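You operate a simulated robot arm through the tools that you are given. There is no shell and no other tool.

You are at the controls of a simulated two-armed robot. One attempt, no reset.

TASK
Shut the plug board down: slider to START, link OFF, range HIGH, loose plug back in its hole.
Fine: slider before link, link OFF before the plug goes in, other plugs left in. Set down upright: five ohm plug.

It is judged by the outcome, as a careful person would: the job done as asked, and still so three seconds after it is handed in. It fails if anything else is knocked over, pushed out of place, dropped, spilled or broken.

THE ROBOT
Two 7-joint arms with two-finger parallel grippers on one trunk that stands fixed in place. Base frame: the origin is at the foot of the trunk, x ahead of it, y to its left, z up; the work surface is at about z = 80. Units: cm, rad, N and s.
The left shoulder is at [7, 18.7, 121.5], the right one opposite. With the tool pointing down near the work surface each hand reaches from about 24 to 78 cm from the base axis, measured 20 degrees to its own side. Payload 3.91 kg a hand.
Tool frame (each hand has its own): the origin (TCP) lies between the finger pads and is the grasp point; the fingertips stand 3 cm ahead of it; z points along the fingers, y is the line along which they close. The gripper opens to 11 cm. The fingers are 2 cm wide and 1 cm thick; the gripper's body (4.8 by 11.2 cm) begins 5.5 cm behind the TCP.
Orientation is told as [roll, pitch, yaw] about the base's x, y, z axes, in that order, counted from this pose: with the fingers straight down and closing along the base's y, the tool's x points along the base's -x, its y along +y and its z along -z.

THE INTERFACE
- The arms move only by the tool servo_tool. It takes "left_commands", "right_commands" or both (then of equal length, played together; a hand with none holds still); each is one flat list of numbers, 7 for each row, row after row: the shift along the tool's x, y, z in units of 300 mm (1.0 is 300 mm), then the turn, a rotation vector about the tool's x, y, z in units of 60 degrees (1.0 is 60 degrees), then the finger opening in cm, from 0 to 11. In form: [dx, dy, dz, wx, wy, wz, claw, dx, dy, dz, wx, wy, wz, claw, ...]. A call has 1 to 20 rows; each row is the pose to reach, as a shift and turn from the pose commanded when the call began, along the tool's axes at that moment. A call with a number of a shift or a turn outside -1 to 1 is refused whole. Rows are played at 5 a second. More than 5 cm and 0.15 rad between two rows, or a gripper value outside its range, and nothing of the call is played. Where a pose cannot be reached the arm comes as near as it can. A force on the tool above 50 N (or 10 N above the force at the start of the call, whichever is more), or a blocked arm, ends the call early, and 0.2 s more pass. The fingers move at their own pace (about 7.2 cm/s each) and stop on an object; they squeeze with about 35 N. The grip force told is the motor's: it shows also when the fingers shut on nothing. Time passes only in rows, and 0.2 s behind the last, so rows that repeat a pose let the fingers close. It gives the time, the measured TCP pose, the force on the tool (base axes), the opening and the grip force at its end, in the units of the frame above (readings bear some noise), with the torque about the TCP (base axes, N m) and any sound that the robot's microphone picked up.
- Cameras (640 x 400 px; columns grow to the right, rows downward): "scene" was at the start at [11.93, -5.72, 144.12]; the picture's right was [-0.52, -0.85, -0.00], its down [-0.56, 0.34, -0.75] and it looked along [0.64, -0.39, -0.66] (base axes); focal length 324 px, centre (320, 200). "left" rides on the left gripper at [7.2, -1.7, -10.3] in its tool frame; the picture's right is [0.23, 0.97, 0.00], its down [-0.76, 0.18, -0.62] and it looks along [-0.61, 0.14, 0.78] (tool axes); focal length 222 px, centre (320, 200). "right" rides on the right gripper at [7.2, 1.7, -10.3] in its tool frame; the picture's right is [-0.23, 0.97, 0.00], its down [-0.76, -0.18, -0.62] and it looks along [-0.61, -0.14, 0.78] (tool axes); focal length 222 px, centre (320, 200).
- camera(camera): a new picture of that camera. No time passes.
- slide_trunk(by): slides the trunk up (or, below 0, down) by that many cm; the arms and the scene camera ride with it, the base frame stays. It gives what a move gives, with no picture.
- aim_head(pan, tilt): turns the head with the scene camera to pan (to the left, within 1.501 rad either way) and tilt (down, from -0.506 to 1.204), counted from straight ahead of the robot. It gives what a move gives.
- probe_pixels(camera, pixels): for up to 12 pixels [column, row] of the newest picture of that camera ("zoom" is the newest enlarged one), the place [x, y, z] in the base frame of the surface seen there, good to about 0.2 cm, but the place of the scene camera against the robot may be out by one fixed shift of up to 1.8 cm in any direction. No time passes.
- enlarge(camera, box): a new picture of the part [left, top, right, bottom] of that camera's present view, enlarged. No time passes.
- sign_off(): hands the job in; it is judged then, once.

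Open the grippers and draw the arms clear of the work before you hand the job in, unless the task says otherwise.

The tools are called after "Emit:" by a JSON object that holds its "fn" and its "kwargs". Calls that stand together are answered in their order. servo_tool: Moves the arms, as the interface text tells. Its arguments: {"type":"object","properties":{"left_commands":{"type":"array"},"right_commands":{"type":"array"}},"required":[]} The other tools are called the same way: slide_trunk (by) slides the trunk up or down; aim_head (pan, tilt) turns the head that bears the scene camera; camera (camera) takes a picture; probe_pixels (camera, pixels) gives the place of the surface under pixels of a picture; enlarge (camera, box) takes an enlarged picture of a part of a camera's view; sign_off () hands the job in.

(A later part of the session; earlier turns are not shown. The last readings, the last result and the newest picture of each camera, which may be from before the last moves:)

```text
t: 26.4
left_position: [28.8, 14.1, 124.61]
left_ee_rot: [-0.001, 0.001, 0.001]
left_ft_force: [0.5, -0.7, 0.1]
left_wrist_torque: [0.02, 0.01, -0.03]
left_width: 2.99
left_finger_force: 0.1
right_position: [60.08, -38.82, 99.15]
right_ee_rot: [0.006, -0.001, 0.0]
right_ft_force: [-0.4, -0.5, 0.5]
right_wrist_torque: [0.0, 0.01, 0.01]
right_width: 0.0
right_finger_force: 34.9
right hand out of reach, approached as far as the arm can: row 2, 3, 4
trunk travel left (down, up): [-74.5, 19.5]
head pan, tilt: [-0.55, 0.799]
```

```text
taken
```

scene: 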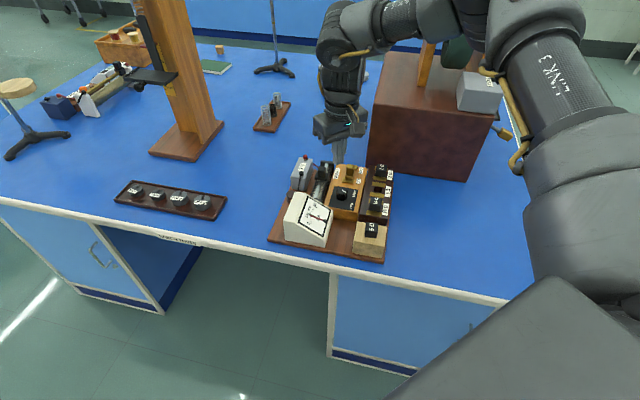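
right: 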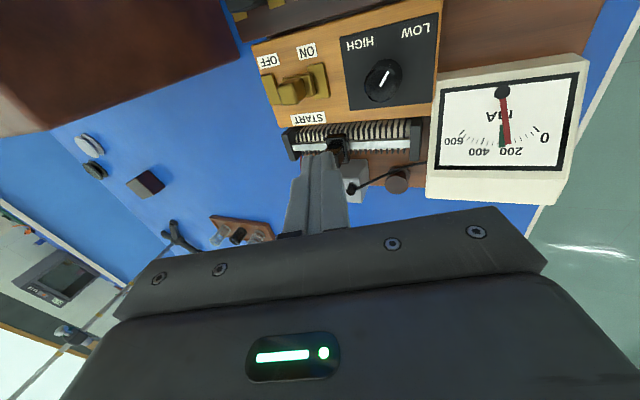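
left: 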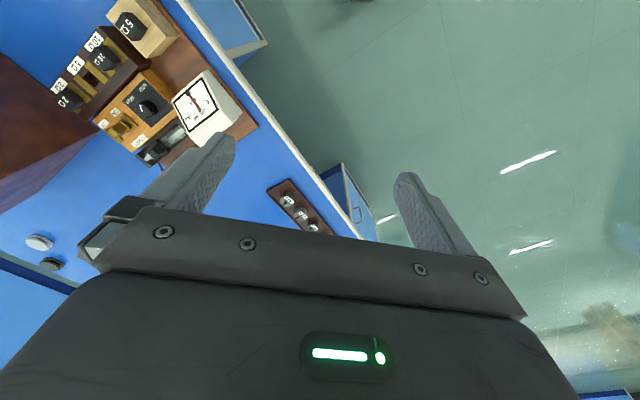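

I probe arm joints in the picture to understand what is limiting the reach.

Emit:
{"fn": "probe_pixels", "kwargs": {"camera": "scene", "pixels": [[345, 30], [370, 22], [400, 20], [435, 18], [465, 10], [500, 20], [540, 20], [560, 70], [570, 150], [560, 220], [500, 330], [340, 100]]}}

```text
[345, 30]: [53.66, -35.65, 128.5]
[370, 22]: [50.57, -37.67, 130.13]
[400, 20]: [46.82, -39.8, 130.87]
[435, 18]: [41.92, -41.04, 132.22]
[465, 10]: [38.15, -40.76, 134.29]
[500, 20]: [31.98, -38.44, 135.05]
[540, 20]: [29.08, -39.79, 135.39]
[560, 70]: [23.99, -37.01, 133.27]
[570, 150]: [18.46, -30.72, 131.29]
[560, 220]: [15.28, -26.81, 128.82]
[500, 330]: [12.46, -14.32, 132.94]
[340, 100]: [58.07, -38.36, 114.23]
```

The elbow is still bent about 60°, so it is a joint limit of this arm posture rather than full stretch. I try another path: retract at yaw 0 toward (50,-30,105) to let the posture change.

Emit:
{"fn": "servo_tool", "kwargs": {"right_commands": [0.1, 0.0, -0.1, 0, 0, 0, 0, 0.2, 0.05, -0.2, 0, 0, 0, 0, 0.3, 0.1, -0.2, 0, 0, 0, 0, 0.333, 0.2, -0.2, 0, 0, 0, 0, 0.333, 0.3, -0.2, 0, 0, 0, 0, 0.333, 0.3, -0.2, 0, 0, 0, 0]}}

Emit:
{"fn": "camera", "kwargs": {"camera": "scene"}}

```text
t: 27.8
left_position: [28.68, 13.95, 124.62]
left_ee_rot: [0.001, 0.001, 0.0]
left_ft_force: [-0.8, -0.1, 0.8]
left_wrist_torque: [0.0, 0.02, -0.02]
left_width: 2.99
left_finger_force: 0.0
right_position: [50.04, -29.95, 105.09]
right_ee_rot: [0.007, -0.003, 0.001]
right_ft_force: [0.0, 0.0, 0.6]
right_wrist_torque: [-0.02, 0.03, -0.01]
right_width: 0.0
right_finger_force: 34.3
trunk travel left (down, up): [-74.5, 19.5]
head pan, tilt: [-0.55, 0.799]
```

```text
taken
```

scene: 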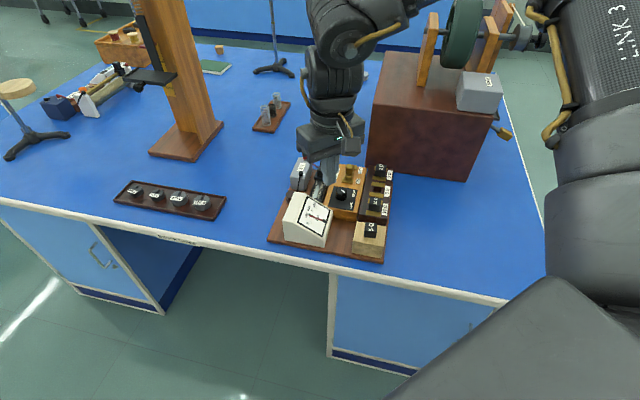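

That works. From here I test going straight out in x at a lower height to learn the true radius limit.

Emit:
{"fn": "servo_tool", "kwargs": {"right_commands": [-0.13, -0.02, 0.05, 0, 0, 0, 0, -0.26, -0.04, 0.1, 0, 0, 0, 0, -0.39, -0.06, 0.15, 0, 0, 0, 0, -0.5, -0.1, 0.2, 0, 0, 0, 0, -0.5, -0.1, 0.2, 0, 0, 0, 0]}}

Emit:
{"fn": "camera", "kwargs": {"camera": "scene"}}

```text
t: 29.0
left_position: [28.82, 14.03, 124.69]
left_ee_rot: [0.0, 0.001, 0.0]
left_ft_force: [-0.4, -0.3, -0.1]
left_wrist_torque: [0.0, 0.0, 0.01]
left_width: 2.98
left_finger_force: 0.1
right_position: [59.41, -35.57, 101.14]
right_ee_rot: [0.007, -0.003, 0.001]
right_ft_force: [0.7, -0.2, -0.1]
right_wrist_torque: [0.02, 0.0, 0.01]
right_width: 0.0
right_finger_force: 35.0
right hand out of reach, approached as far as the arm can: row 2, 3, 4, 5
trunk travel left (down, up): [-74.5, 19.5]
head pan, tilt: [-0.55, 0.799]
```

```text
taken
```

scene: 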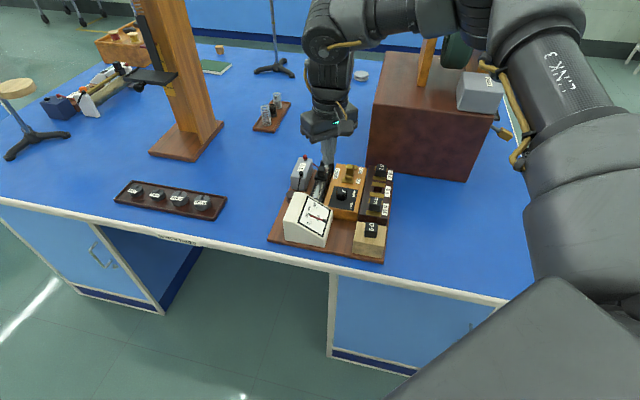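

The limit seems to depend on height, so I test lower: straight down to z 94 (fingertips at 91, above everything there), then outward.

Emit:
{"fn": "servo_tool", "kwargs": {"right_commands": [0, 0, 0.12, 0, 0, 0, 0, 0, 0, 0.237, 0, 0, 0, 0, -0.1, 0, 0.237, 0, 0, 0, 0, -0.2, 0, 0.237, 0, 0, 0, 0, -0.2, 0, 0.237, 0, 0, 0, 0]}}

```text
t: 30.2
left_position: [28.61, 14.0, 124.72]
left_ee_rot: [0.0, 0.002, 0.001]
left_ft_force: [-0.1, -0.2, -0.7]
left_wrist_torque: [0.0, -0.02, 0.01]
left_width: 2.98
left_finger_force: 0.2
right_position: [58.88, -37.91, 97.25]
right_ee_rot: [0.006, -0.004, 0.0]
right_ft_force: [-0.1, -0.4, 0.3]
right_wrist_torque: [0.0, 0.0, 0.03]
right_width: 0.0
right_finger_force: 35.0
right hand out of reach, approached as far as the arm can: row 1, 2, 3, 4, 5
trunk travel left (down, up): [-74.5, 19.5]
head pan, tilt: [-0.55, 0.799]
```

The boundary normals suggest the elbow is staying fixed out to the side while the forearm swings. I try extending at greater height first (z 112), to see if the elbow comes in there.

Emit:
{"fn": "servo_tool", "kwargs": {"right_commands": [0, 0, -0.16, 0, 0, 0, 0, 0, 0, -0.32, 0, 0, 0, 0, 0, 0, -0.48, 0, 0, 0, 0, -0.1, 0, -0.5, 0, 0, 0, 0, -0.2, 0, -0.5, 0, 0, 0, 0, -0.3, 0, -0.5, 0, 0, 0, 0, -0.3, 0, -0.5, 0, 0, 0, 0]}}

Emit:
{"fn": "camera", "kwargs": {"camera": "scene"}}

```text
t: 31.8
left_position: [28.74, 13.91, 124.56]
left_ee_rot: [0.001, -0.001, 0.0]
left_ft_force: [-0.1, -0.1, 0.3]
left_wrist_torque: [0.0, 0.0, 0.01]
left_width: 3.0
left_finger_force: 0.1
right_position: [61.05, -39.2, 110.35]
right_ee_rot: [0.008, -0.002, 0.001]
right_ft_force: [0.4, 0.4, 0.7]
right_wrist_torque: [0.01, 0.02, -0.02]
right_width: 0.0
right_finger_force: 34.4
right hand out of reach, approached as far as the arm can: row 4, 5, 6, 7
trunk travel left (down, up): [-74.5, 19.5]
head pan, tilt: [-0.55, 0.799]
```

```text
taken
```

scene: 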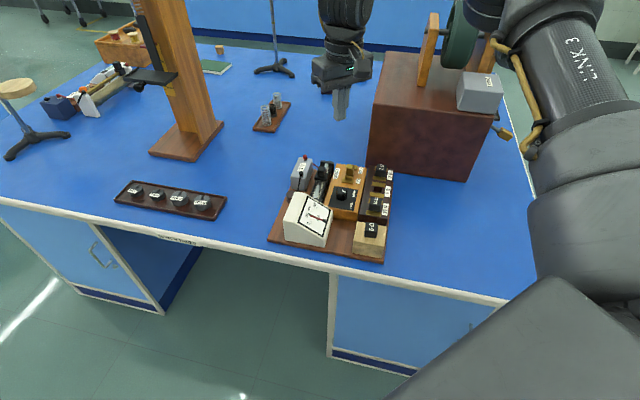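

The boundary, relative to the shoulder, peaks about 18 cm below it, so the trunk should be lower after all, and tilting the tool toward +v gains reach best. I back the hand off first.

Emit:
{"fn": "servo_tool", "kwargs": {"right_commands": [0.06, -0.03, -0.02, 0, 0, -0.125, 0, 0.12, -0.06, -0.05, 0, 0, -0.25, 0, 0.18, -0.08, -0.07, 0, 0, -0.375, 0, 0.233, -0.1, -0.09, 0, 0, -0.5, 0, 0.233, -0.1, -0.09, 0, 0, -0.625, 0, 0.233, -0.1, -0.09, 0, 0, -0.75, 0, 0.233, -0.1, -0.09, 0, 0, -0.75, 0]}}

Emit:
{"fn": "slide_trunk", "kwargs": {"by": -16}}

```text
t: 33.4
left_position: [28.69, 14.05, 124.61]
left_ee_rot: [0.001, -0.001, -0.001]
left_ft_force: [-0.3, -0.1, -0.8]
left_wrist_torque: [0.02, 0.02, -0.02]
left_width: 2.98
left_finger_force: 0.0
right_position: [54.02, -42.4, 113.09]
right_ee_rot: [0.002, -0.003, 0.786]
right_ft_force: [-0.5, -0.4, -0.6]
right_wrist_torque: [0.0, -0.01, -0.01]
right_width: 0.0
right_finger_force: 35.4
trunk travel left (down, up): [-74.5, 19.5]
head pan, tilt: [-0.55, 0.799]
```

```text
t: 35.2
left_position: [28.63, 13.99, 108.6]
left_ee_rot: [0.001, -0.001, 0.001]
left_ft_force: [-0.8, 0.0, 0.1]
left_wrist_torque: [0.01, 0.03, -0.04]
left_width: 3.01
left_finger_force: 0.0
right_position: [53.98, -42.36, 97.07]
right_ee_rot: [0.003, -0.004, 0.787]
right_ft_force: [0.3, 0.3, 0.3]
right_wrist_torque: [0.04, -0.02, 0.0]
right_width: 0.01
right_finger_force: 35.0
trunk travel left (down, up): [-58.5, 35.5]
head pan, tilt: [-0.55, 0.799]
```

Now I tilt the tool outward (12° to +u, 27° to +v) at this spot, raising slightly.

Emit:
{"fn": "servo_tool", "kwargs": {"right_commands": [0, 0, -0.02, 0.05, -0.112, 0, 0, 0, 0, -0.04, 0.1, -0.225, 0, 0, 0, 0, -0.05, 0.15, -0.337, 0, 0, 0, 0, -0.05, 0.2, -0.45, 0, 0, 0, 0, -0.05, 0.2, -0.45, 0, 0]}}

Emit:
{"fn": "camera", "kwargs": {"camera": "right"}}

Emit:
{"fn": "camera", "kwargs": {"camera": "scene"}}

```text
t: 36.5
left_position: [28.68, 14.06, 108.58]
left_ee_rot: [-0.001, 0.002, 0.0]
left_ft_force: [0.2, 0.2, 0.2]
left_wrist_torque: [-0.02, -0.02, -0.01]
left_width: 3.0
left_finger_force: 0.1
right_position: [54.18, -42.2, 98.5]
right_ee_rot: [-0.223, -0.473, 0.837]
right_ft_force: [-0.7, -0.4, 0.2]
right_wrist_torque: [-0.01, 0.03, 0.02]
right_width: 0.0
right_finger_force: 35.1
trunk travel left (down, up): [-58.5, 35.5]
head pan, tilt: [-0.55, 0.799]
```

```text
taken
```

right: 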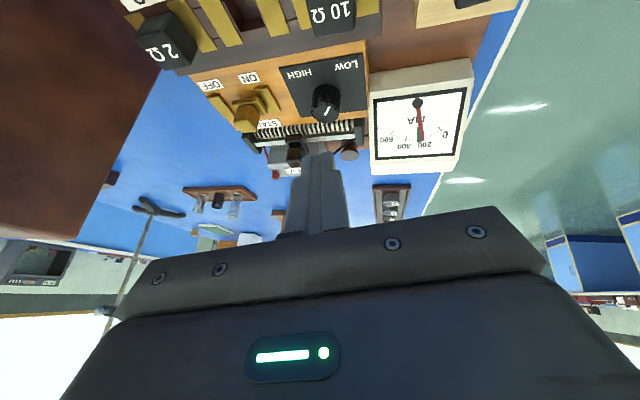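

```text
taken
```

scene: 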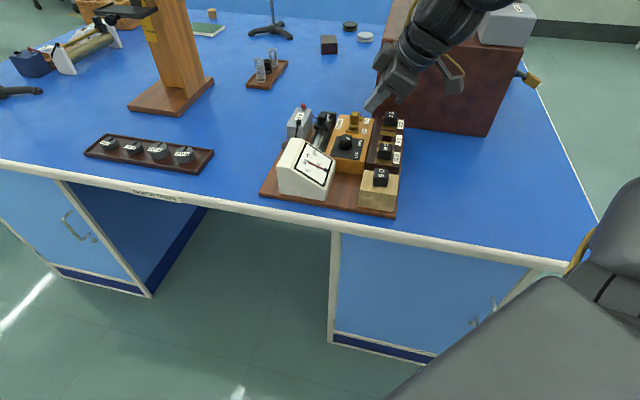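

The tilt worked, with the tool axis now about (0.46,0.18,-0.87). I move out to hover behind the slider at TCP (64.0,-37.5,95.5).

Emit:
{"fn": "servo_tool", "kwargs": {"right_commands": [-0.084, -0.027, 0.088, 0, 0, 0, 0, -0.168, -0.054, 0.177, 0, 0, 0, 0, -0.253, -0.081, 0.266, 0, 0, 0, 0, -0.253, -0.081, 0.266, 0, 0, 0, 0]}}

Emit:
{"fn": "camera", "kwargs": {"camera": "right"}}

Emit:
{"fn": "enlarge", "kwargs": {"camera": "scene", "box": [270, 60, 430, 160]}}

```text
t: 37.5
left_position: [28.75, 13.95, 108.63]
left_ee_rot: [0.0, 0.001, -0.001]
left_ft_force: [-0.6, 0.1, -0.2]
left_wrist_torque: [-0.01, 0.0, -0.01]
left_width: 2.99
left_finger_force: 0.1
right_position: [63.82, -37.69, 95.59]
right_ee_rot: [-0.224, -0.475, 0.838]
right_ft_force: [-0.3, 0.5, -0.1]
right_wrist_torque: [-0.02, 0.01, -0.03]
right_width: 0.0
right_finger_force: 34.6
trunk travel left (down, up): [-58.5, 35.5]
head pan, tilt: [-0.55, 0.799]
```

```text
taken
```

right: 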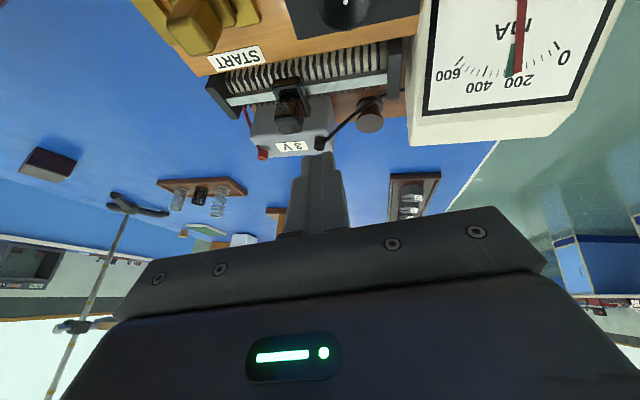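

```text
4.00 times, centred on (350, 110) of scene
```

zoom: 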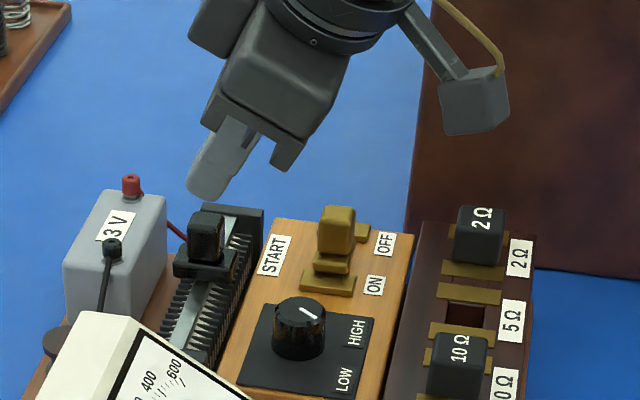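

Reached. I lower first to TCP z 91 (tips about 88.4) and take a look.

Emit:
{"fn": "servo_tool", "kwargs": {"right_commands": [0.032, 0.015, 0.068, 0, 0, 0, 0, 0.064, 0.031, 0.136, 0, 0, 0, 0, 0.064, 0.031, 0.136, 0, 0, 0, 0]}}

Emit:
{"fn": "camera", "kwargs": {"camera": "right"}}

Emit:
{"fn": "enlarge", "kwargs": {"camera": "scene", "box": [270, 80, 398, 160]}}

```text
t: 38.2
left_position: [28.65, 14.07, 108.72]
left_ee_rot: [-0.001, 0.001, 0.0]
left_ft_force: [-0.3, 0.1, -0.4]
left_wrist_torque: [0.01, 0.0, 0.01]
left_width: 2.96
left_finger_force: 0.1
right_position: [63.86, -37.42, 90.95]
right_ee_rot: [-0.223, -0.471, 0.836]
right_ft_force: [-1.2, -0.4, 0.1]
right_wrist_torque: [0.03, -0.01, -0.01]
right_width: 0.0
right_finger_force: 34.4
trunk travel left (down, up): [-58.5, 35.5]
head pan, tilt: [-0.55, 0.799]
```

```text
taken
```

right: 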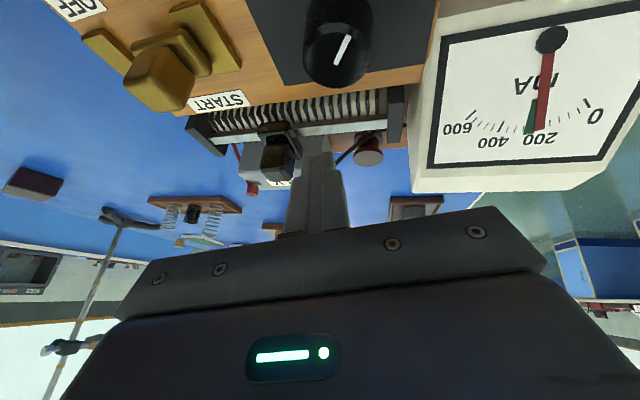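

```text
5.00 times, centred on (334, 120) of scene
```

zoom: 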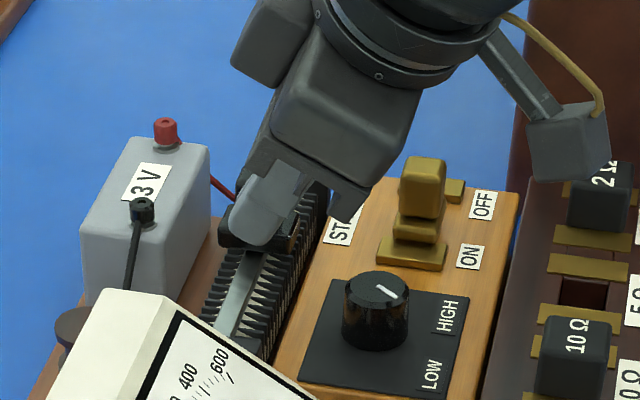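

The fingertip is right behind the slider, over the rail. I lower to z 89.2 and push 3 cm along +u in small rows, then check.

Emit:
{"fn": "servo_tool", "kwargs": {"right_commands": [0.027, 0.007, 0.052, 0, 0, 0, 0, 0.027, 0.007, 0.052, 0, 0, 0, 0, 0.028, -0.01, 0.055, 0, 0, 0, 0, 0.029, -0.026, 0.058, 0, 0, 0, 0, 0.03, -0.042, 0.061, 0, 0, 0, 0, 0.031, -0.058, 0.065, 0, 0, 0, 0, 0.032, -0.075, 0.068, 0, 0, 0, 0, 0.033, -0.091, 0.071, 0, 0, 0, 0]}}

Emit:
{"fn": "camera", "kwargs": {"camera": "right"}}

Emit:
{"fn": "enlarge", "kwargs": {"camera": "scene", "box": [270, 80, 398, 160]}}

```text
t: 40.0
left_position: [28.7, 14.01, 108.52]
left_ee_rot: [0.001, 0.0, -0.002]
left_ft_force: [0.0, -1.3, -1.0]
left_wrist_torque: [0.01, 0.02, 0.0]
left_width: 2.99
left_finger_force: 0.1
right_position: [66.15, -39.87, 89.27]
right_ee_rot: [-0.223, -0.472, 0.839]
right_ft_force: [0.5, 0.8, -0.2]
right_wrist_torque: [0.07, 0.01, 0.05]
right_width: 0.01
right_finger_force: 35.2
trunk travel left (down, up): [-58.5, 35.5]
head pan, tilt: [-0.55, 0.799]
```

```text
taken
```

right: 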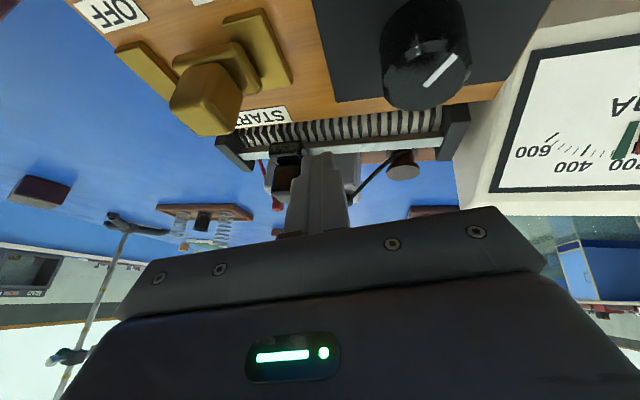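

```text
5.00 times, centred on (334, 120) of scene
```

zoom: 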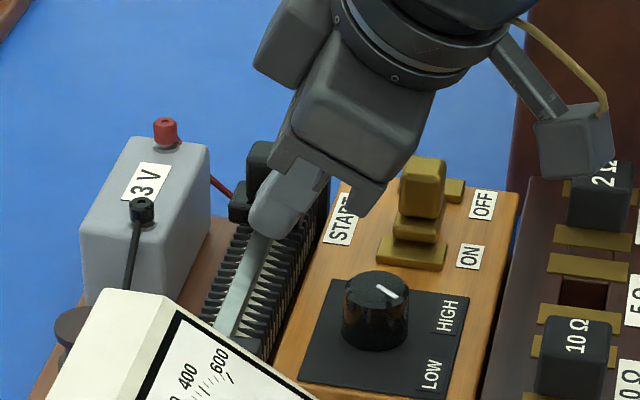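

The slider moved along freely (force about 1 N). I push on another 3.5 cm toward the bracket, in small rows.

Emit:
{"fn": "servo_tool", "kwargs": {"right_commands": [0.001, -0.016, 0.003, 0, 0, 0, 0, 0.002, -0.033, 0.006, 0, 0, 0, 0, 0.003, -0.049, 0.01, 0, 0, 0, 0, 0.004, -0.065, 0.013, 0, 0, 0, 0, 0.0045, -0.082, 0.016, 0, 0, 0, 0, 0.0055, -0.098, 0.019, 0, 0, 0, 0, 0.0063, -0.114, 0.022, 0, 0, 0, 0]}}

Emit:
{"fn": "camera", "kwargs": {"camera": "right"}}

Emit:
{"fn": "enlarge", "kwargs": {"camera": "scene", "box": [270, 80, 398, 160]}}

```text
t: 41.6
left_position: [28.62, 14.08, 108.56]
left_ee_rot: [0.001, -0.001, 0.001]
left_ft_force: [1.0, -0.4, -0.4]
left_wrist_torque: [0.03, 0.01, 0.01]
left_width: 2.97
left_finger_force: 0.1
right_position: [68.52, -42.17, 89.22]
right_ee_rot: [-0.223, -0.472, 0.838]
right_ft_force: [-4.1, 2.2, 0.0]
right_wrist_torque: [0.07, 0.12, 0.04]
right_width: 0.02
right_finger_force: 34.8
trunk travel left (down, up): [-58.5, 35.5]
head pan, tilt: [-0.55, 0.799]
```

```text
taken
```

right: 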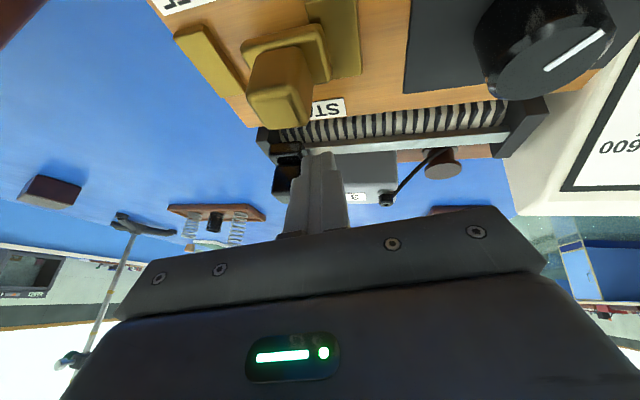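

```text
5.00 times, centred on (334, 120) of scene
```

zoom: 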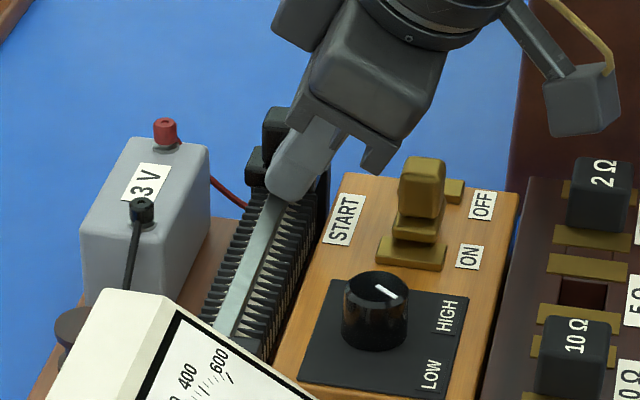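

The force along the push rose to about 4.6 N, so the slider is probably meeting the end stop. I press 0.8 cm more to confirm.

Emit:
{"fn": "servo_tool", "kwargs": {"right_commands": [0.0005, -0.008, 0.0016, 0, 0, 0, 0, 0.001, -0.016, 0.003, 0, 0, 0, 0, 0.0015, -0.026, 0.005, 0, 0, 0, 0]}}

Emit:
{"fn": "enlarge", "kwargs": {"camera": "right", "box": [220, 90, 380, 190]}}

```text
t: 42.5
left_position: [28.45, 14.36, 108.57]
left_ee_rot: [-0.003, -0.003, 0.0]
left_ft_force: [0.2, -0.3, -0.1]
left_wrist_torque: [0.01, -0.01, 0.02]
left_width: 2.99
left_finger_force: 0.0
right_position: [68.61, -42.2, 89.19]
right_ee_rot: [-0.216, -0.468, 0.842]
right_ft_force: [-32.8, 23.8, -9.5]
right_wrist_torque: [0.78, 1.1, 0.13]
right_width: 0.01
right_finger_force: 34.6
trunk travel left (down, up): [-58.5, 35.5]
head pan, tilt: [-0.55, 0.799]
```

```text
4.00 times, centred on (300, 140) of right
```

zoom: 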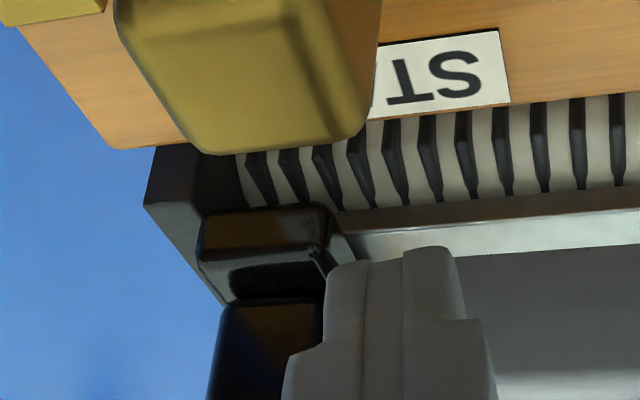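

The push met 40 N with no movement, so the slider is at the START stop. I back off toward -u and rise.

Emit:
{"fn": "servo_tool", "kwargs": {"right_commands": [-0.002, 0.03, -0.006, 0, 0, 0, 0, -0.003, 0.06, -0.012, 0, 0, 0, 0, -0.05, 0.035, -0.1, 0, 0, 0, 0, -0.1, 0.01, -0.2, 0, 0, 0, 0, -0.1, 0.01, -0.2, 0, 0, 0, 0]}}

Emit:
{"fn": "enlarge", "kwargs": {"camera": "scene", "box": [270, 80, 398, 160]}}

Emit:
{"fn": "camera", "kwargs": {"camera": "right"}}

```text
t: 43.6
left_position: [28.75, 14.1, 108.62]
left_ee_rot: [0.001, 0.0, 0.0]
left_ft_force: [-0.1, 0.2, 0.3]
left_wrist_torque: [0.01, 0.05, 0.03]
left_width: 3.02
left_finger_force: 0.2
right_position: [68.01, -41.92, 95.78]
right_ee_rot: [-0.223, -0.472, 0.838]
right_ft_force: [0.2, 0.0, 0.8]
right_wrist_torque: [0.0, 0.02, -0.04]
right_width: 0.0
right_finger_force: 34.7
trunk travel left (down, up): [-58.5, 35.5]
head pan, tilt: [-0.55, 0.799]
```

```text
5.00 times, centred on (334, 120) of scene
```

zoom: 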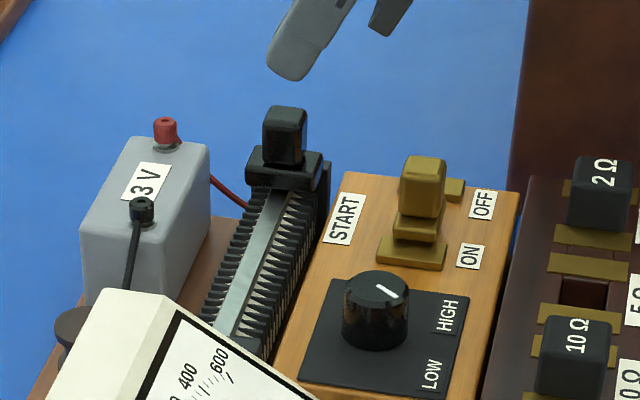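

```text
taken
```

right: 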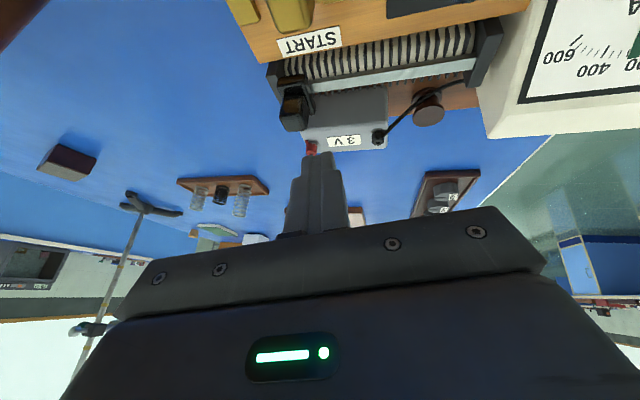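

The slider is at START, against the stop. Next is the link: I move back over the plug row with the same tilt to look at the link handle.

Emit:
{"fn": "servo_tool", "kwargs": {"right_commands": [0.07, 0.035, -0.06, 0, 0, 0, 0, 0.14, 0.07, -0.12, 0, 0, 0, 0, 0.21, 0.09, -0.16, 0, 0, 0, 0, 0.28, 0.1, -0.2, 0, 0, 0, 0, 0.28, 0.1, -0.2, 0, 0, 0, 0]}}

Emit:
{"fn": "camera", "kwargs": {"camera": "right"}}

Emit:
{"fn": "enlarge", "kwargs": {"camera": "right", "box": [200, 60, 360, 160]}}

```text
t: 44.9
left_position: [28.81, 14.07, 108.49]
left_ee_rot: [0.0, 0.001, 0.0]
left_ft_force: [0.0, 0.4, 0.4]
left_wrist_torque: [-0.01, -0.01, -0.01]
left_width: 3.01
left_finger_force: 0.1
right_position: [58.3, -46.08, 96.46]
right_ee_rot: [-0.223, -0.472, 0.838]
right_ft_force: [0.1, 0.0, 0.8]
right_wrist_torque: [-0.02, -0.03, 0.0]
right_width: 0.0
right_finger_force: 35.2
trunk travel left (down, up): [-58.5, 35.5]
head pan, tilt: [-0.55, 0.799]
```

```text
taken
```

right: 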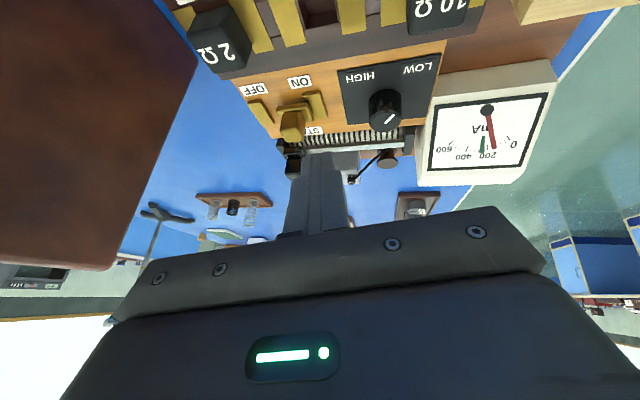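

```text
4.00 times, centred on (280, 110) of right
```

zoom: 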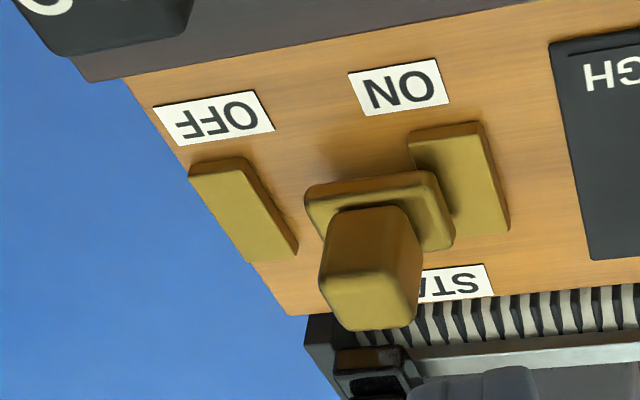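

I probe the link base, handle and contacts.

Emit:
{"fn": "probe_pixels", "kwargs": {"camera": "zoom", "pixels": [[330, 300], [405, 295], [370, 310], [390, 215], [335, 215], [370, 185], [435, 235], [440, 140], [495, 215], [215, 175], [270, 245], [320, 195]]}}

Emit:
{"fn": "probe_pixels", "kwargs": {"camera": "zoom", "pixels": [[345, 280], [405, 275], [340, 320], [400, 322], [425, 180], [445, 245], [300, 245], [415, 250], [250, 170], [195, 180], [460, 260], [285, 200]]}}

```text
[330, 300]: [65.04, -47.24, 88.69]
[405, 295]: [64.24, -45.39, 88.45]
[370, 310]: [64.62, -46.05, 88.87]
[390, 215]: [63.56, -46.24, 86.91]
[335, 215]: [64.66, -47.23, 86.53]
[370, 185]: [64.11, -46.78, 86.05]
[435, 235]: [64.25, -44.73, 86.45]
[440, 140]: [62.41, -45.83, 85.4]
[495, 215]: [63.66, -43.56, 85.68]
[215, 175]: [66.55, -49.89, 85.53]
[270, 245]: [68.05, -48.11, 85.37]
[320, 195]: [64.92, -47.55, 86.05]
```

```text
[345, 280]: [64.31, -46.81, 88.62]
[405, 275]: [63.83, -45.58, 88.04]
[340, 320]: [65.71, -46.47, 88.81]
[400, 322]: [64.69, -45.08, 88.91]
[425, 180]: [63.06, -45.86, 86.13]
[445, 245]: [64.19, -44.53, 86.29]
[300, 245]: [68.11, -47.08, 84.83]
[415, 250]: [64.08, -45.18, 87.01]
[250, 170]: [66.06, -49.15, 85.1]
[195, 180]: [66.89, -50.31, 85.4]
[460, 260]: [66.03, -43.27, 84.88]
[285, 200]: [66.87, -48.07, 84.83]
```

The link handle spans u 77.5–79.35, v≈13.1, top 88.85, and its base top is 86.3. I place the closed tip behind it at u≈75.7, tip height about 87.

Emit:
{"fn": "servo_tool", "kwargs": {"right_commands": [-0.06, -0.024, 0.113, 0, 0, 0, 0, -0.024, -0.008, 0.182, 0, 0, 0, 0, 0.0127, 0.0076, 0.251, 0, 0, 0, 0, 0.0127, 0.0076, 0.251, 0, 0, 0, 0]}}

Emit:
{"fn": "enlarge", "kwargs": {"camera": "scene", "box": [290, 80, 418, 160]}}

Emit:
{"fn": "camera", "kwargs": {"camera": "right"}}

```text
t: 45.9
left_position: [28.69, 14.2, 108.64]
left_ee_rot: [-0.002, 0.001, 0.0]
left_ft_force: [0.4, 0.1, 0.2]
left_wrist_torque: [0.03, 0.01, 0.0]
left_width: 2.99
left_finger_force: 0.0
right_position: [61.21, -44.9, 89.9]
right_ee_rot: [-0.222, -0.471, 0.837]
right_ft_force: [-0.3, 0.0, 0.0]
right_wrist_torque: [0.0, 0.0, 0.01]
right_width: 0.0
right_finger_force: 35.2
trunk travel left (down, up): [-58.5, 35.5]
head pan, tilt: [-0.55, 0.799]
```

```text
5.00 times, centred on (354, 120) of scene
```

zoom: 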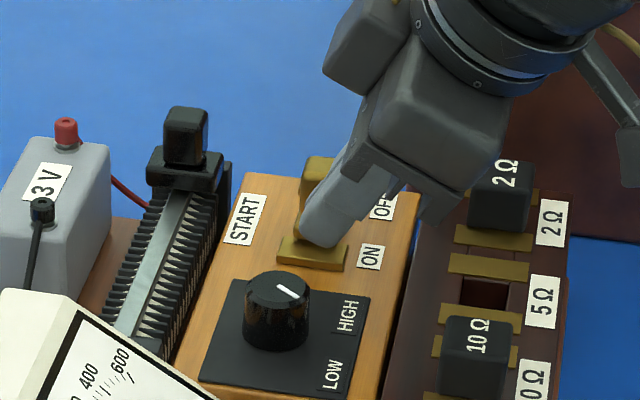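

```text
taken
```

right: 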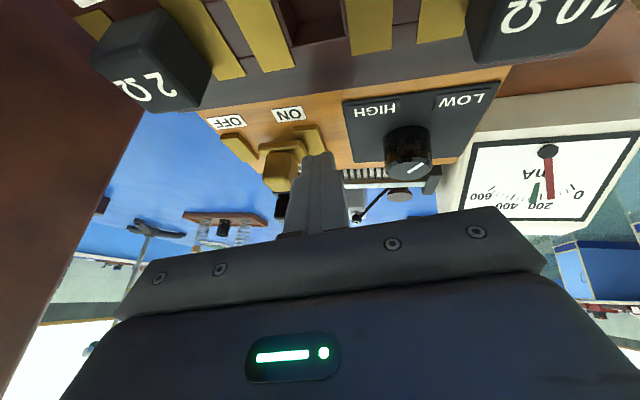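

The tip is right behind the link handle with nothing else near. I push 2.5 cm along +u in 0.5 cm rows.

Emit:
{"fn": "servo_tool", "kwargs": {"right_commands": [0.001, -0.016, 0.003, 0, 0, 0, 0, 0.002, -0.033, 0.006, 0, 0, 0, 0, 0.003, -0.049, 0.01, 0, 0, 0, 0, 0.004, -0.065, 0.013, 0, 0, 0, 0, 0.0045, -0.082, 0.016, 0, 0, 0, 0]}}

Emit:
{"fn": "enlarge", "kwargs": {"camera": "scene", "box": [290, 80, 418, 160]}}

Emit:
{"fn": "camera", "kwargs": {"camera": "right"}}

```text
t: 47.0
left_position: [28.71, 14.01, 108.71]
left_ee_rot: [-0.001, 0.001, 0.001]
left_ft_force: [0.5, 0.5, 0.7]
left_wrist_torque: [0.01, 0.0, 0.02]
left_width: 3.01
left_finger_force: 0.0
right_position: [63.02, -46.83, 89.68]
right_ee_rot: [-0.224, -0.473, 0.838]
right_ft_force: [0.1, 0.0, 0.2]
right_wrist_torque: [0.01, 0.0, 0.04]
right_width: 0.02
right_finger_force: 35.0
trunk travel left (down, up): [-58.5, 35.5]
head pan, tilt: [-0.55, 0.799]
```

```text
5.00 times, centred on (354, 120) of scene
```

zoom: 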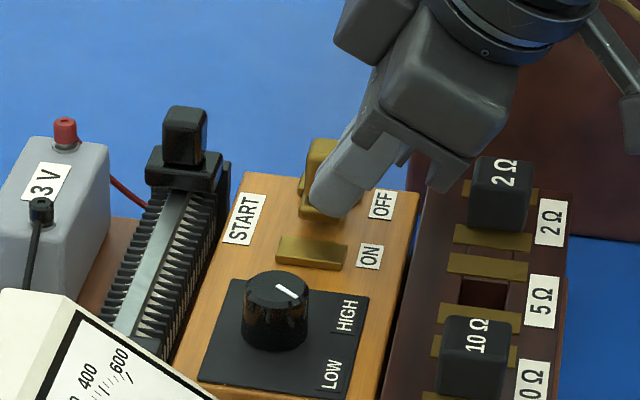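

```text
taken
```

right: 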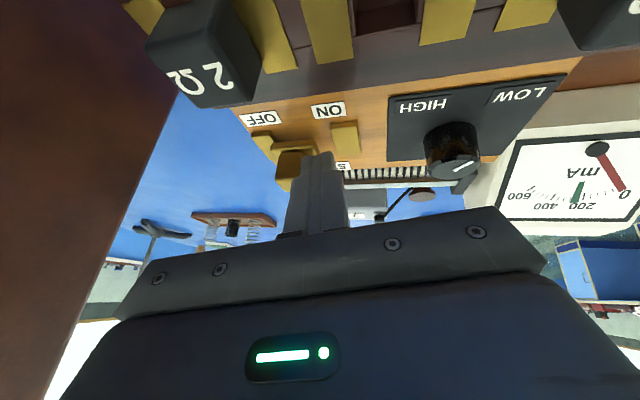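

The meter fell to 0 and the link has left ON. I push on another 2 cm, stopping when force rises.

Emit:
{"fn": "servo_tool", "kwargs": {"right_commands": [0.0006, -0.011, 0.002, 0, 0, 0, 0, 0.0012, -0.022, 0.004, 0, 0, 0, 0, 0.002, -0.033, 0.006, 0, 0, 0, 0, 0.0025, -0.044, 0.0085, 0, 0, 0, 0]}}

Emit:
{"fn": "enlarge", "kwargs": {"camera": "scene", "box": [290, 80, 418, 160]}}

Emit:
{"fn": "enlarge", "kwargs": {"camera": "right", "box": [200, 80, 360, 180]}}

```text
t: 48.0
left_position: [28.74, 14.01, 108.52]
left_ee_rot: [0.001, 0.001, 0.001]
left_ft_force: [-0.8, -0.8, -0.2]
left_wrist_torque: [0.01, 0.01, 0.01]
left_width: 2.97
left_finger_force: 0.1
right_position: [64.03, -47.65, 89.64]
right_ee_rot: [-0.223, -0.472, 0.839]
right_ft_force: [-0.7, 0.3, -0.3]
right_wrist_torque: [0.01, -0.01, -0.01]
right_width: 0.0
right_finger_force: 34.8
trunk travel left (down, up): [-58.5, 35.5]
head pan, tilt: [-0.55, 0.799]
```

```text
5.00 times, centred on (354, 120) of scene
```

zoom: 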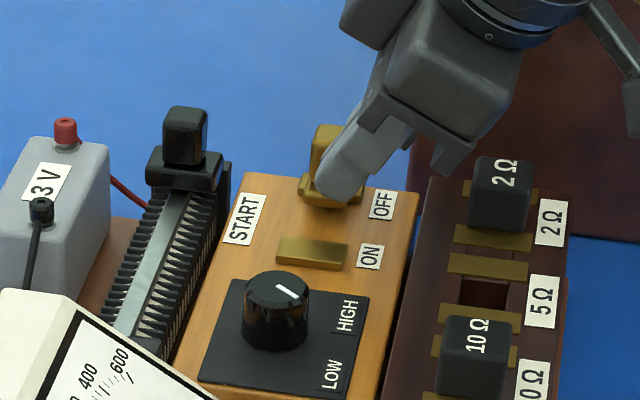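

```text
4.00 times, centred on (280, 130) of right
```

zoom: 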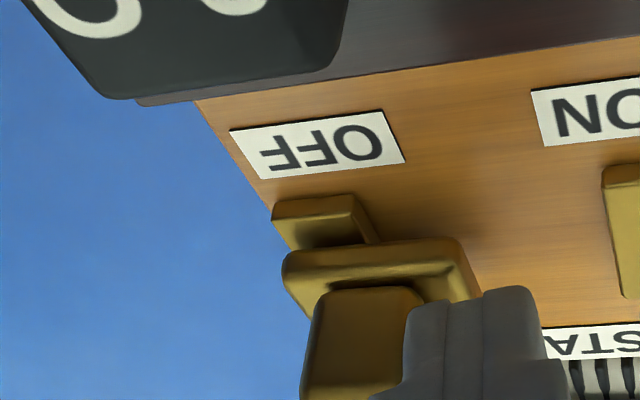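

The link base now overlaps the OFF contact. I press another 0.5 cm gently to see whether a stop is met.

Emit:
{"fn": "servo_tool", "kwargs": {"right_commands": [0.0005, -0.008, 0.0016, 0, 0, 0, 0, 0.001, -0.016, 0.003, 0, 0, 0, 0]}}

Emit:
{"fn": "enlarge", "kwargs": {"camera": "right", "box": [200, 80, 360, 180]}}

```text
t: 48.6
left_position: [28.42, 14.22, 108.63]
left_ee_rot: [-0.001, -0.002, -0.001]
left_ft_force: [1.1, -0.4, -0.1]
left_wrist_torque: [-0.01, 0.01, 0.01]
left_width: 2.97
left_finger_force: 0.0
right_position: [64.0, -47.65, 89.69]
right_ee_rot: [-0.221, -0.471, 0.838]
right_ft_force: [-16.0, 15.7, -4.8]
right_wrist_torque: [0.48, 0.52, 0.15]
right_width: 0.0
right_finger_force: 35.2
trunk travel left (down, up): [-58.5, 35.5]
head pan, tilt: [-0.55, 0.799]
```

```text
4.00 times, centred on (280, 130) of right
```

zoom: 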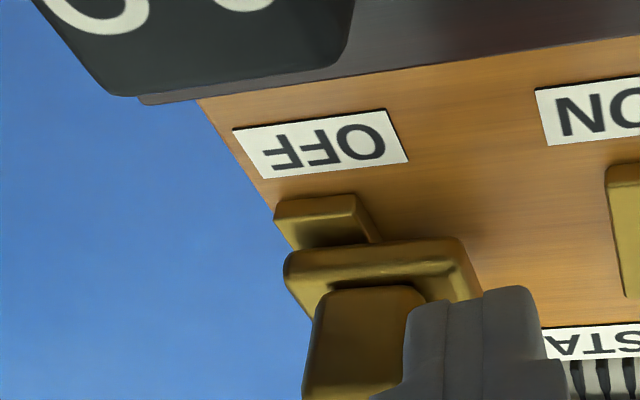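

The stop was met at 22 N with no movement, so the link is at OFF. I back off and rise.

Emit:
{"fn": "servo_tool", "kwargs": {"right_commands": [-0.002, 0.03, -0.006, 0, 0, 0, 0, -0.003, 0.06, -0.012, 0, 0, 0, 0, -0.05, 0.04, -0.1, 0, 0, 0, 0, -0.1, 0.02, -0.2, 0, 0, 0, 0, -0.04, 0.05, -0.28, 0, 0, 0, 0, -0.04, 0.05, -0.28, 0, 0, 0, 0]}}

Emit:
{"fn": "camera", "kwargs": {"camera": "scene"}}

Emit:
{"fn": "camera", "kwargs": {"camera": "right"}}

```text
t: 50.0
left_position: [28.77, 14.15, 108.59]
left_ee_rot: [0.001, 0.003, 0.001]
left_ft_force: [0.1, 0.3, -1.0]
left_wrist_torque: [-0.02, 0.02, 0.0]
left_width: 2.98
left_finger_force: 0.2
right_position: [60.3, -47.6, 97.21]
right_ee_rot: [-0.224, -0.47, 0.837]
right_ft_force: [0.0, 0.9, 0.0]
right_wrist_torque: [0.0, 0.0, -0.02]
right_width: 0.0
right_finger_force: 35.2
trunk travel left (down, up): [-58.5, 35.5]
head pan, tilt: [-0.55, 0.799]
```

```text
taken
```

scene: 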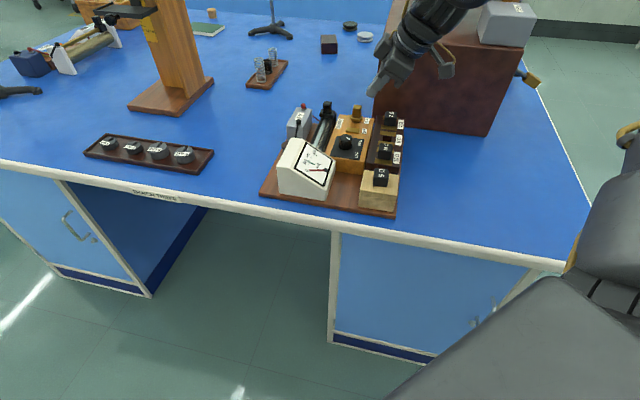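

```text
taken
```

right: 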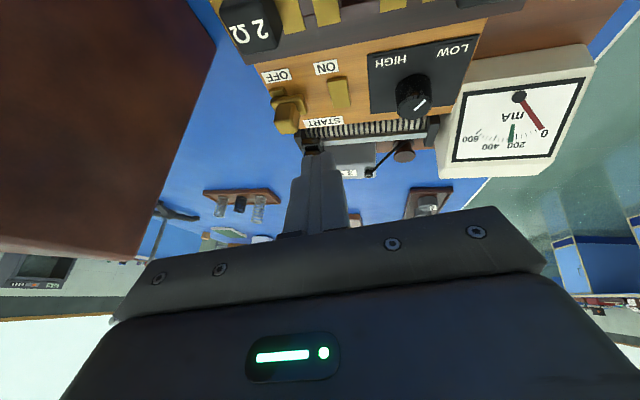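

Both are done: the meter reads 0 and the link sits at OFF. For the knob, I enlarge and probe the pointer, labels and knob.

Emit:
{"fn": "enlarge", "kwargs": {"camera": "right", "box": [350, 30, 494, 120]}}

```text
4.44 times, centred on (422, 75) of right
```

zoom: 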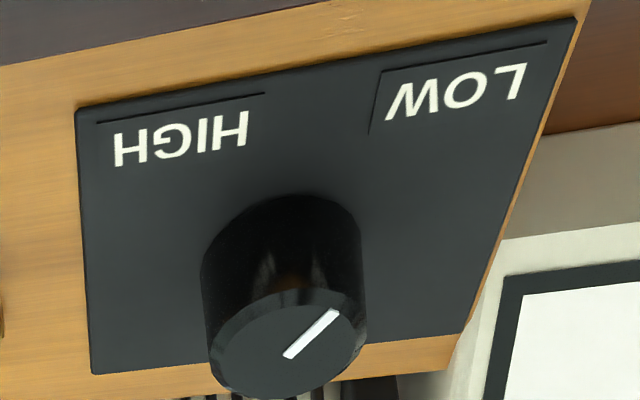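

Emit:
{"fn": "probe_pixels", "kwargs": {"camera": "zoom", "pixels": [[455, 92], [180, 138], [334, 315], [288, 353], [287, 345], [225, 345], [350, 340], [90, 118], [570, 25], [100, 365], [460, 325], [290, 200]]}}

```text
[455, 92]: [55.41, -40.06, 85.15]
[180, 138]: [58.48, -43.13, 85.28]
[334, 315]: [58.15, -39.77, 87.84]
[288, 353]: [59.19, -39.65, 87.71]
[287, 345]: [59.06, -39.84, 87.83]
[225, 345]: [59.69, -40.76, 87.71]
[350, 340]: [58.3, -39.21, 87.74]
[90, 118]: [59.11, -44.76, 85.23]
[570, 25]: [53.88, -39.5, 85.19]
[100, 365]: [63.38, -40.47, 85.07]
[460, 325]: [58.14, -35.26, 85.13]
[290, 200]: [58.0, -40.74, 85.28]
```

The knob centre is at about (59.0,-39.85). The pointer is at about 180° (LOW) and HIGH is at about 261°, so I need roughly 80° counter-clockwise (+yaw). First I take the tilt off and rise.

Emit:
{"fn": "servo_tool", "kwargs": {"right_commands": [-0.007, 0.05, -0.03, -0.05, 0.112, 0, 2, -0.014, 0.1, -0.061, -0.1, 0.225, 0, 4, -0.021, 0.15, -0.061, -0.15, 0.337, 0, 5, -0.028, 0.2, -0.061, -0.2, 0.45, 0, 5, -0.028, 0.2, -0.061, -0.2, 0.45, 0, 5]}}

Emit:
{"fn": "servo_tool", "kwargs": {"right_commands": [0, 0, 0, 0, 0, 0.125, 5, 0, 0, 0, 0, 0, 0.25, 5, 0, 0, 0, 0, 0, 0.375, 5, 0, 0, 0, 0, 0, 0.5, 5, 0, 0, 0, 0, 0, 0.625, 5, 0, 0, 0, 0, 0, 0.75, 5, 0, 0, 0, 0, 0, 0.87, 5, 0, 0, 0, 0, 0, 0.98, 5, 0, 0, 0, 0, 0, 0.98, 5]}}

Emit:
{"fn": "camera", "kwargs": {"camera": "right"}}

```text
t: 51.2
left_position: [28.68, 13.94, 108.69]
left_ee_rot: [0.001, 0.002, 0.001]
left_ft_force: [0.6, -0.2, 0.3]
left_wrist_torque: [0.03, -0.01, 0.01]
left_width: 3.01
left_finger_force: 0.0
right_position: [55.85, -42.93, 98.28]
right_ee_rot: [0.003, -0.003, 0.786]
right_ft_force: [-0.8, 0.1, -0.4]
right_wrist_torque: [0.0, -0.03, 0.0]
right_width: 5.0
right_finger_force: 0.1
trunk travel left (down, up): [-58.5, 35.5]
head pan, tilt: [-0.55, 0.799]
```

```text
t: 53.2
left_position: [28.71, 14.01, 108.67]
left_ee_rot: [0.001, 0.001, 0.0]
left_ft_force: [-0.5, 0.4, -0.2]
left_wrist_torque: [-0.01, 0.0, -0.02]
left_width: 2.98
left_finger_force: 0.1
right_position: [55.83, -43.04, 98.19]
right_ee_rot: [0.006, 0.0, -0.242]
right_ft_force: [-0.3, -0.5, -0.7]
right_wrist_torque: [-0.02, -0.02, -0.02]
right_width: 5.01
right_finger_force: 0.1
trunk travel left (down, up): [-58.5, 35.5]
head pan, tilt: [-0.55, 0.799]
```

```text
taken
```

right: 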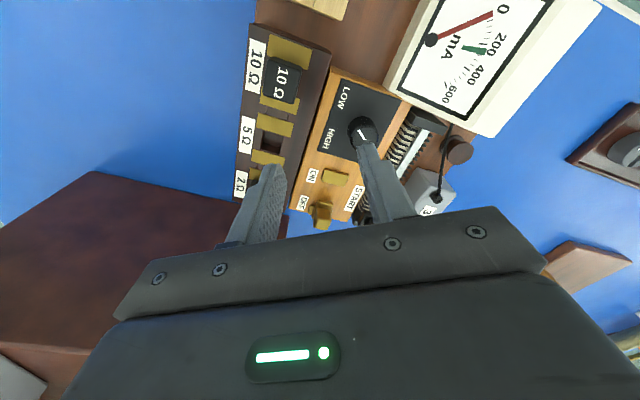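

I refine the knob's position in this nearly top-down view.

Emit:
{"fn": "enlarge", "kwargs": {"camera": "right", "box": [330, 95, 410, 155]}}

```text
6.67 times, centred on (370, 125) of right
```

zoom: 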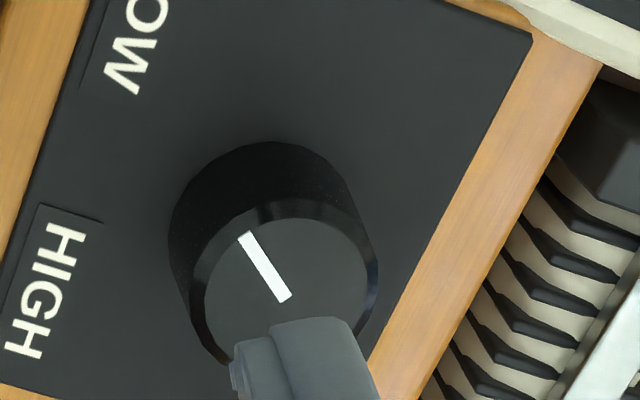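

Emit:
{"fn": "probe_pixels", "kwargs": {"camera": "zoom", "pixels": [[287, 300], [212, 295], [363, 275], [290, 224], [247, 237], [283, 296], [225, 345], [355, 325]]}}

```text
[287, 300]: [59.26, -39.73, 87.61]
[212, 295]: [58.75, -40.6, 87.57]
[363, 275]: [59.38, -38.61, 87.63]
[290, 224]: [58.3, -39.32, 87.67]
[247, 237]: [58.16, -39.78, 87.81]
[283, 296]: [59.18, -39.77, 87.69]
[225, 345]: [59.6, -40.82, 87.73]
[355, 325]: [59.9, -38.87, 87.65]
```

The knob centre is (59.25,-39.74), radius about 1.1. I go above it with yaw about -0.65 and fingers open to 5, at z 93.

Emit:
{"fn": "servo_tool", "kwargs": {"right_commands": [-0.028, 0.045, 0.04, 0, 0, 0.13, 5, -0.056, 0.09, 0.08, 0, 0, 0.26, 5, -0.084, 0.134, 0.12, 0, 0, 0.39, 5, -0.084, 0.134, 0.173, 0, 0, 0.39, 5, -0.084, 0.134, 0.173, 0, 0, 0.39, 5]}}

Emit:
{"fn": "camera", "kwargs": {"camera": "right"}}

```text
t: 54.5
left_position: [28.67, 14.1, 108.57]
left_ee_rot: [0.0, 0.003, -0.001]
left_ft_force: [0.8, 0.4, -0.6]
left_wrist_torque: [0.01, -0.01, -0.01]
left_width: 3.0
left_finger_force: 0.0
right_position: [59.36, -39.61, 93.04]
right_ee_rot: [0.004, 0.001, -0.649]
right_ft_force: [-0.5, 0.2, 0.2]
right_wrist_torque: [0.02, -0.02, 0.01]
right_width: 5.0
right_finger_force: 0.2
trunk travel left (down, up): [-58.5, 35.5]
head pan, tilt: [-0.55, 0.799]
```

```text
taken
```

right: 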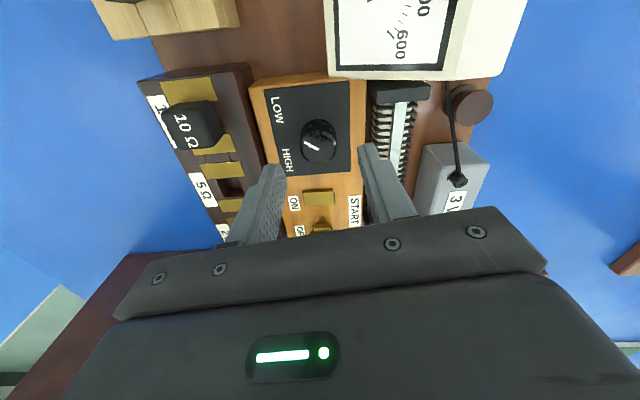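

The knob at (320,140) lies between the open fingers. I descend to z 89.3 and close on it.

Emit:
{"fn": "servo_tool", "kwargs": {"right_commands": [0, 0, 0.042, 0, 0, 0, 5, 0, 0, 0.084, 0, 0, 0, 5, 0, 0, 0.125, 0, 0, 0, 5, 0, 0, 0.125, 0, 0, 0, 5, 0, 0, 0.125, 0, 0, 0, 3, 0, 0, 0.125, 0, 0, 0, 1.8, 0, 0, 0.125, 0, 0, 0, 1.8]}}

Emit:
{"fn": "camera", "kwargs": {"camera": "right"}}

```text
t: 56.0
left_position: [28.63, 13.95, 108.63]
left_ee_rot: [-0.001, 0.0, 0.0]
left_ft_force: [-0.2, -0.3, 0.3]
left_wrist_torque: [0.03, -0.01, -0.04]
left_width: 3.0
left_finger_force: 0.1
right_position: [59.23, -39.72, 89.18]
right_ee_rot: [0.006, 0.0, -0.65]
right_ft_force: [-1.3, -1.6, 0.6]
right_wrist_torque: [-0.37, 0.12, -0.01]
right_width: 2.91
right_finger_force: 45.5
trunk travel left (down, up): [-58.5, 35.5]
head pan, tilt: [-0.55, 0.799]
```

```text
taken
```

right: 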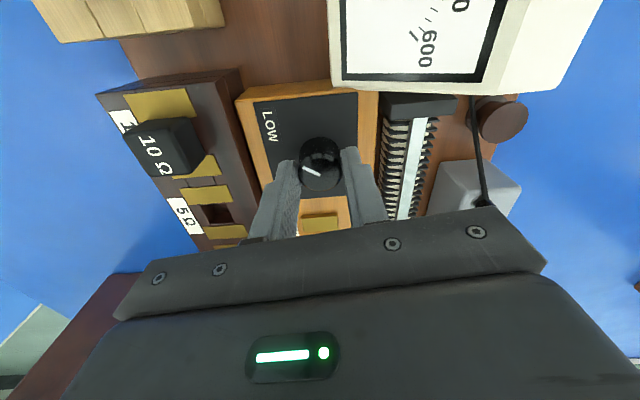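

The grip is at width 2.9. I turn the knob about 54° counter-clockwise in steps and check the torque and the pointer.

Emit:
{"fn": "servo_tool", "kwargs": {"right_commands": [0, 0, 0, 0, 0, -0.1, 1.8, 0, 0, 0, 0, 0, -0.2, 1.8, 0, 0, 0, 0, 0, -0.3, 1.8, 0, 0, 0, 0, 0, -0.4, 1.8, 0, 0, 0, 0, 0, -0.5, 1.8, 0, 0, 0, 0, 0, -0.6, 1.8, 0, 0, 0, 0, 0, -0.7, 1.8, 0, 0, 0, 0, 0, -0.8, 1.8, 0, 0, 0, 0, 0, -0.9, 1.8, 0, 0, 0, 0, 0, -0.9, 1.8]}}

Emit:
{"fn": "camera", "kwargs": {"camera": "right"}}

Emit:
{"fn": "enlarge", "kwargs": {"camera": "scene", "box": [290, 100, 418, 180]}}

```text
t: 58.2
left_position: [28.6, 13.94, 108.59]
left_ee_rot: [0.0, -0.001, 0.001]
left_ft_force: [0.1, -0.2, 0.2]
left_wrist_torque: [-0.01, -0.01, -0.02]
left_width: 3.0
left_finger_force: 0.1
right_position: [59.22, -39.81, 89.2]
right_ee_rot: [0.006, -0.003, 0.294]
right_ft_force: [-3.4, -3.4, -1.5]
right_wrist_torque: [-0.75, 0.74, -0.02]
right_width: 2.93
right_finger_force: 45.4
trunk travel left (down, up): [-58.5, 35.5]
head pan, tilt: [-0.55, 0.799]
```

```text
taken
```

right: 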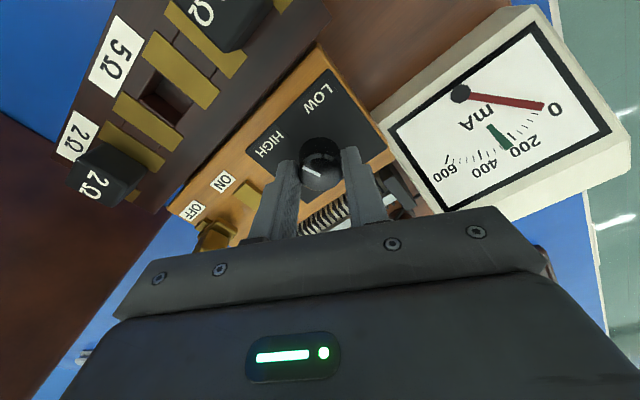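

```text
5.00 times, centred on (354, 140) of scene
```

zoom: 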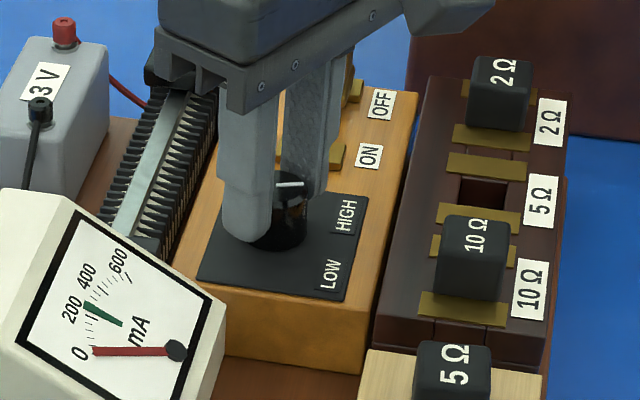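

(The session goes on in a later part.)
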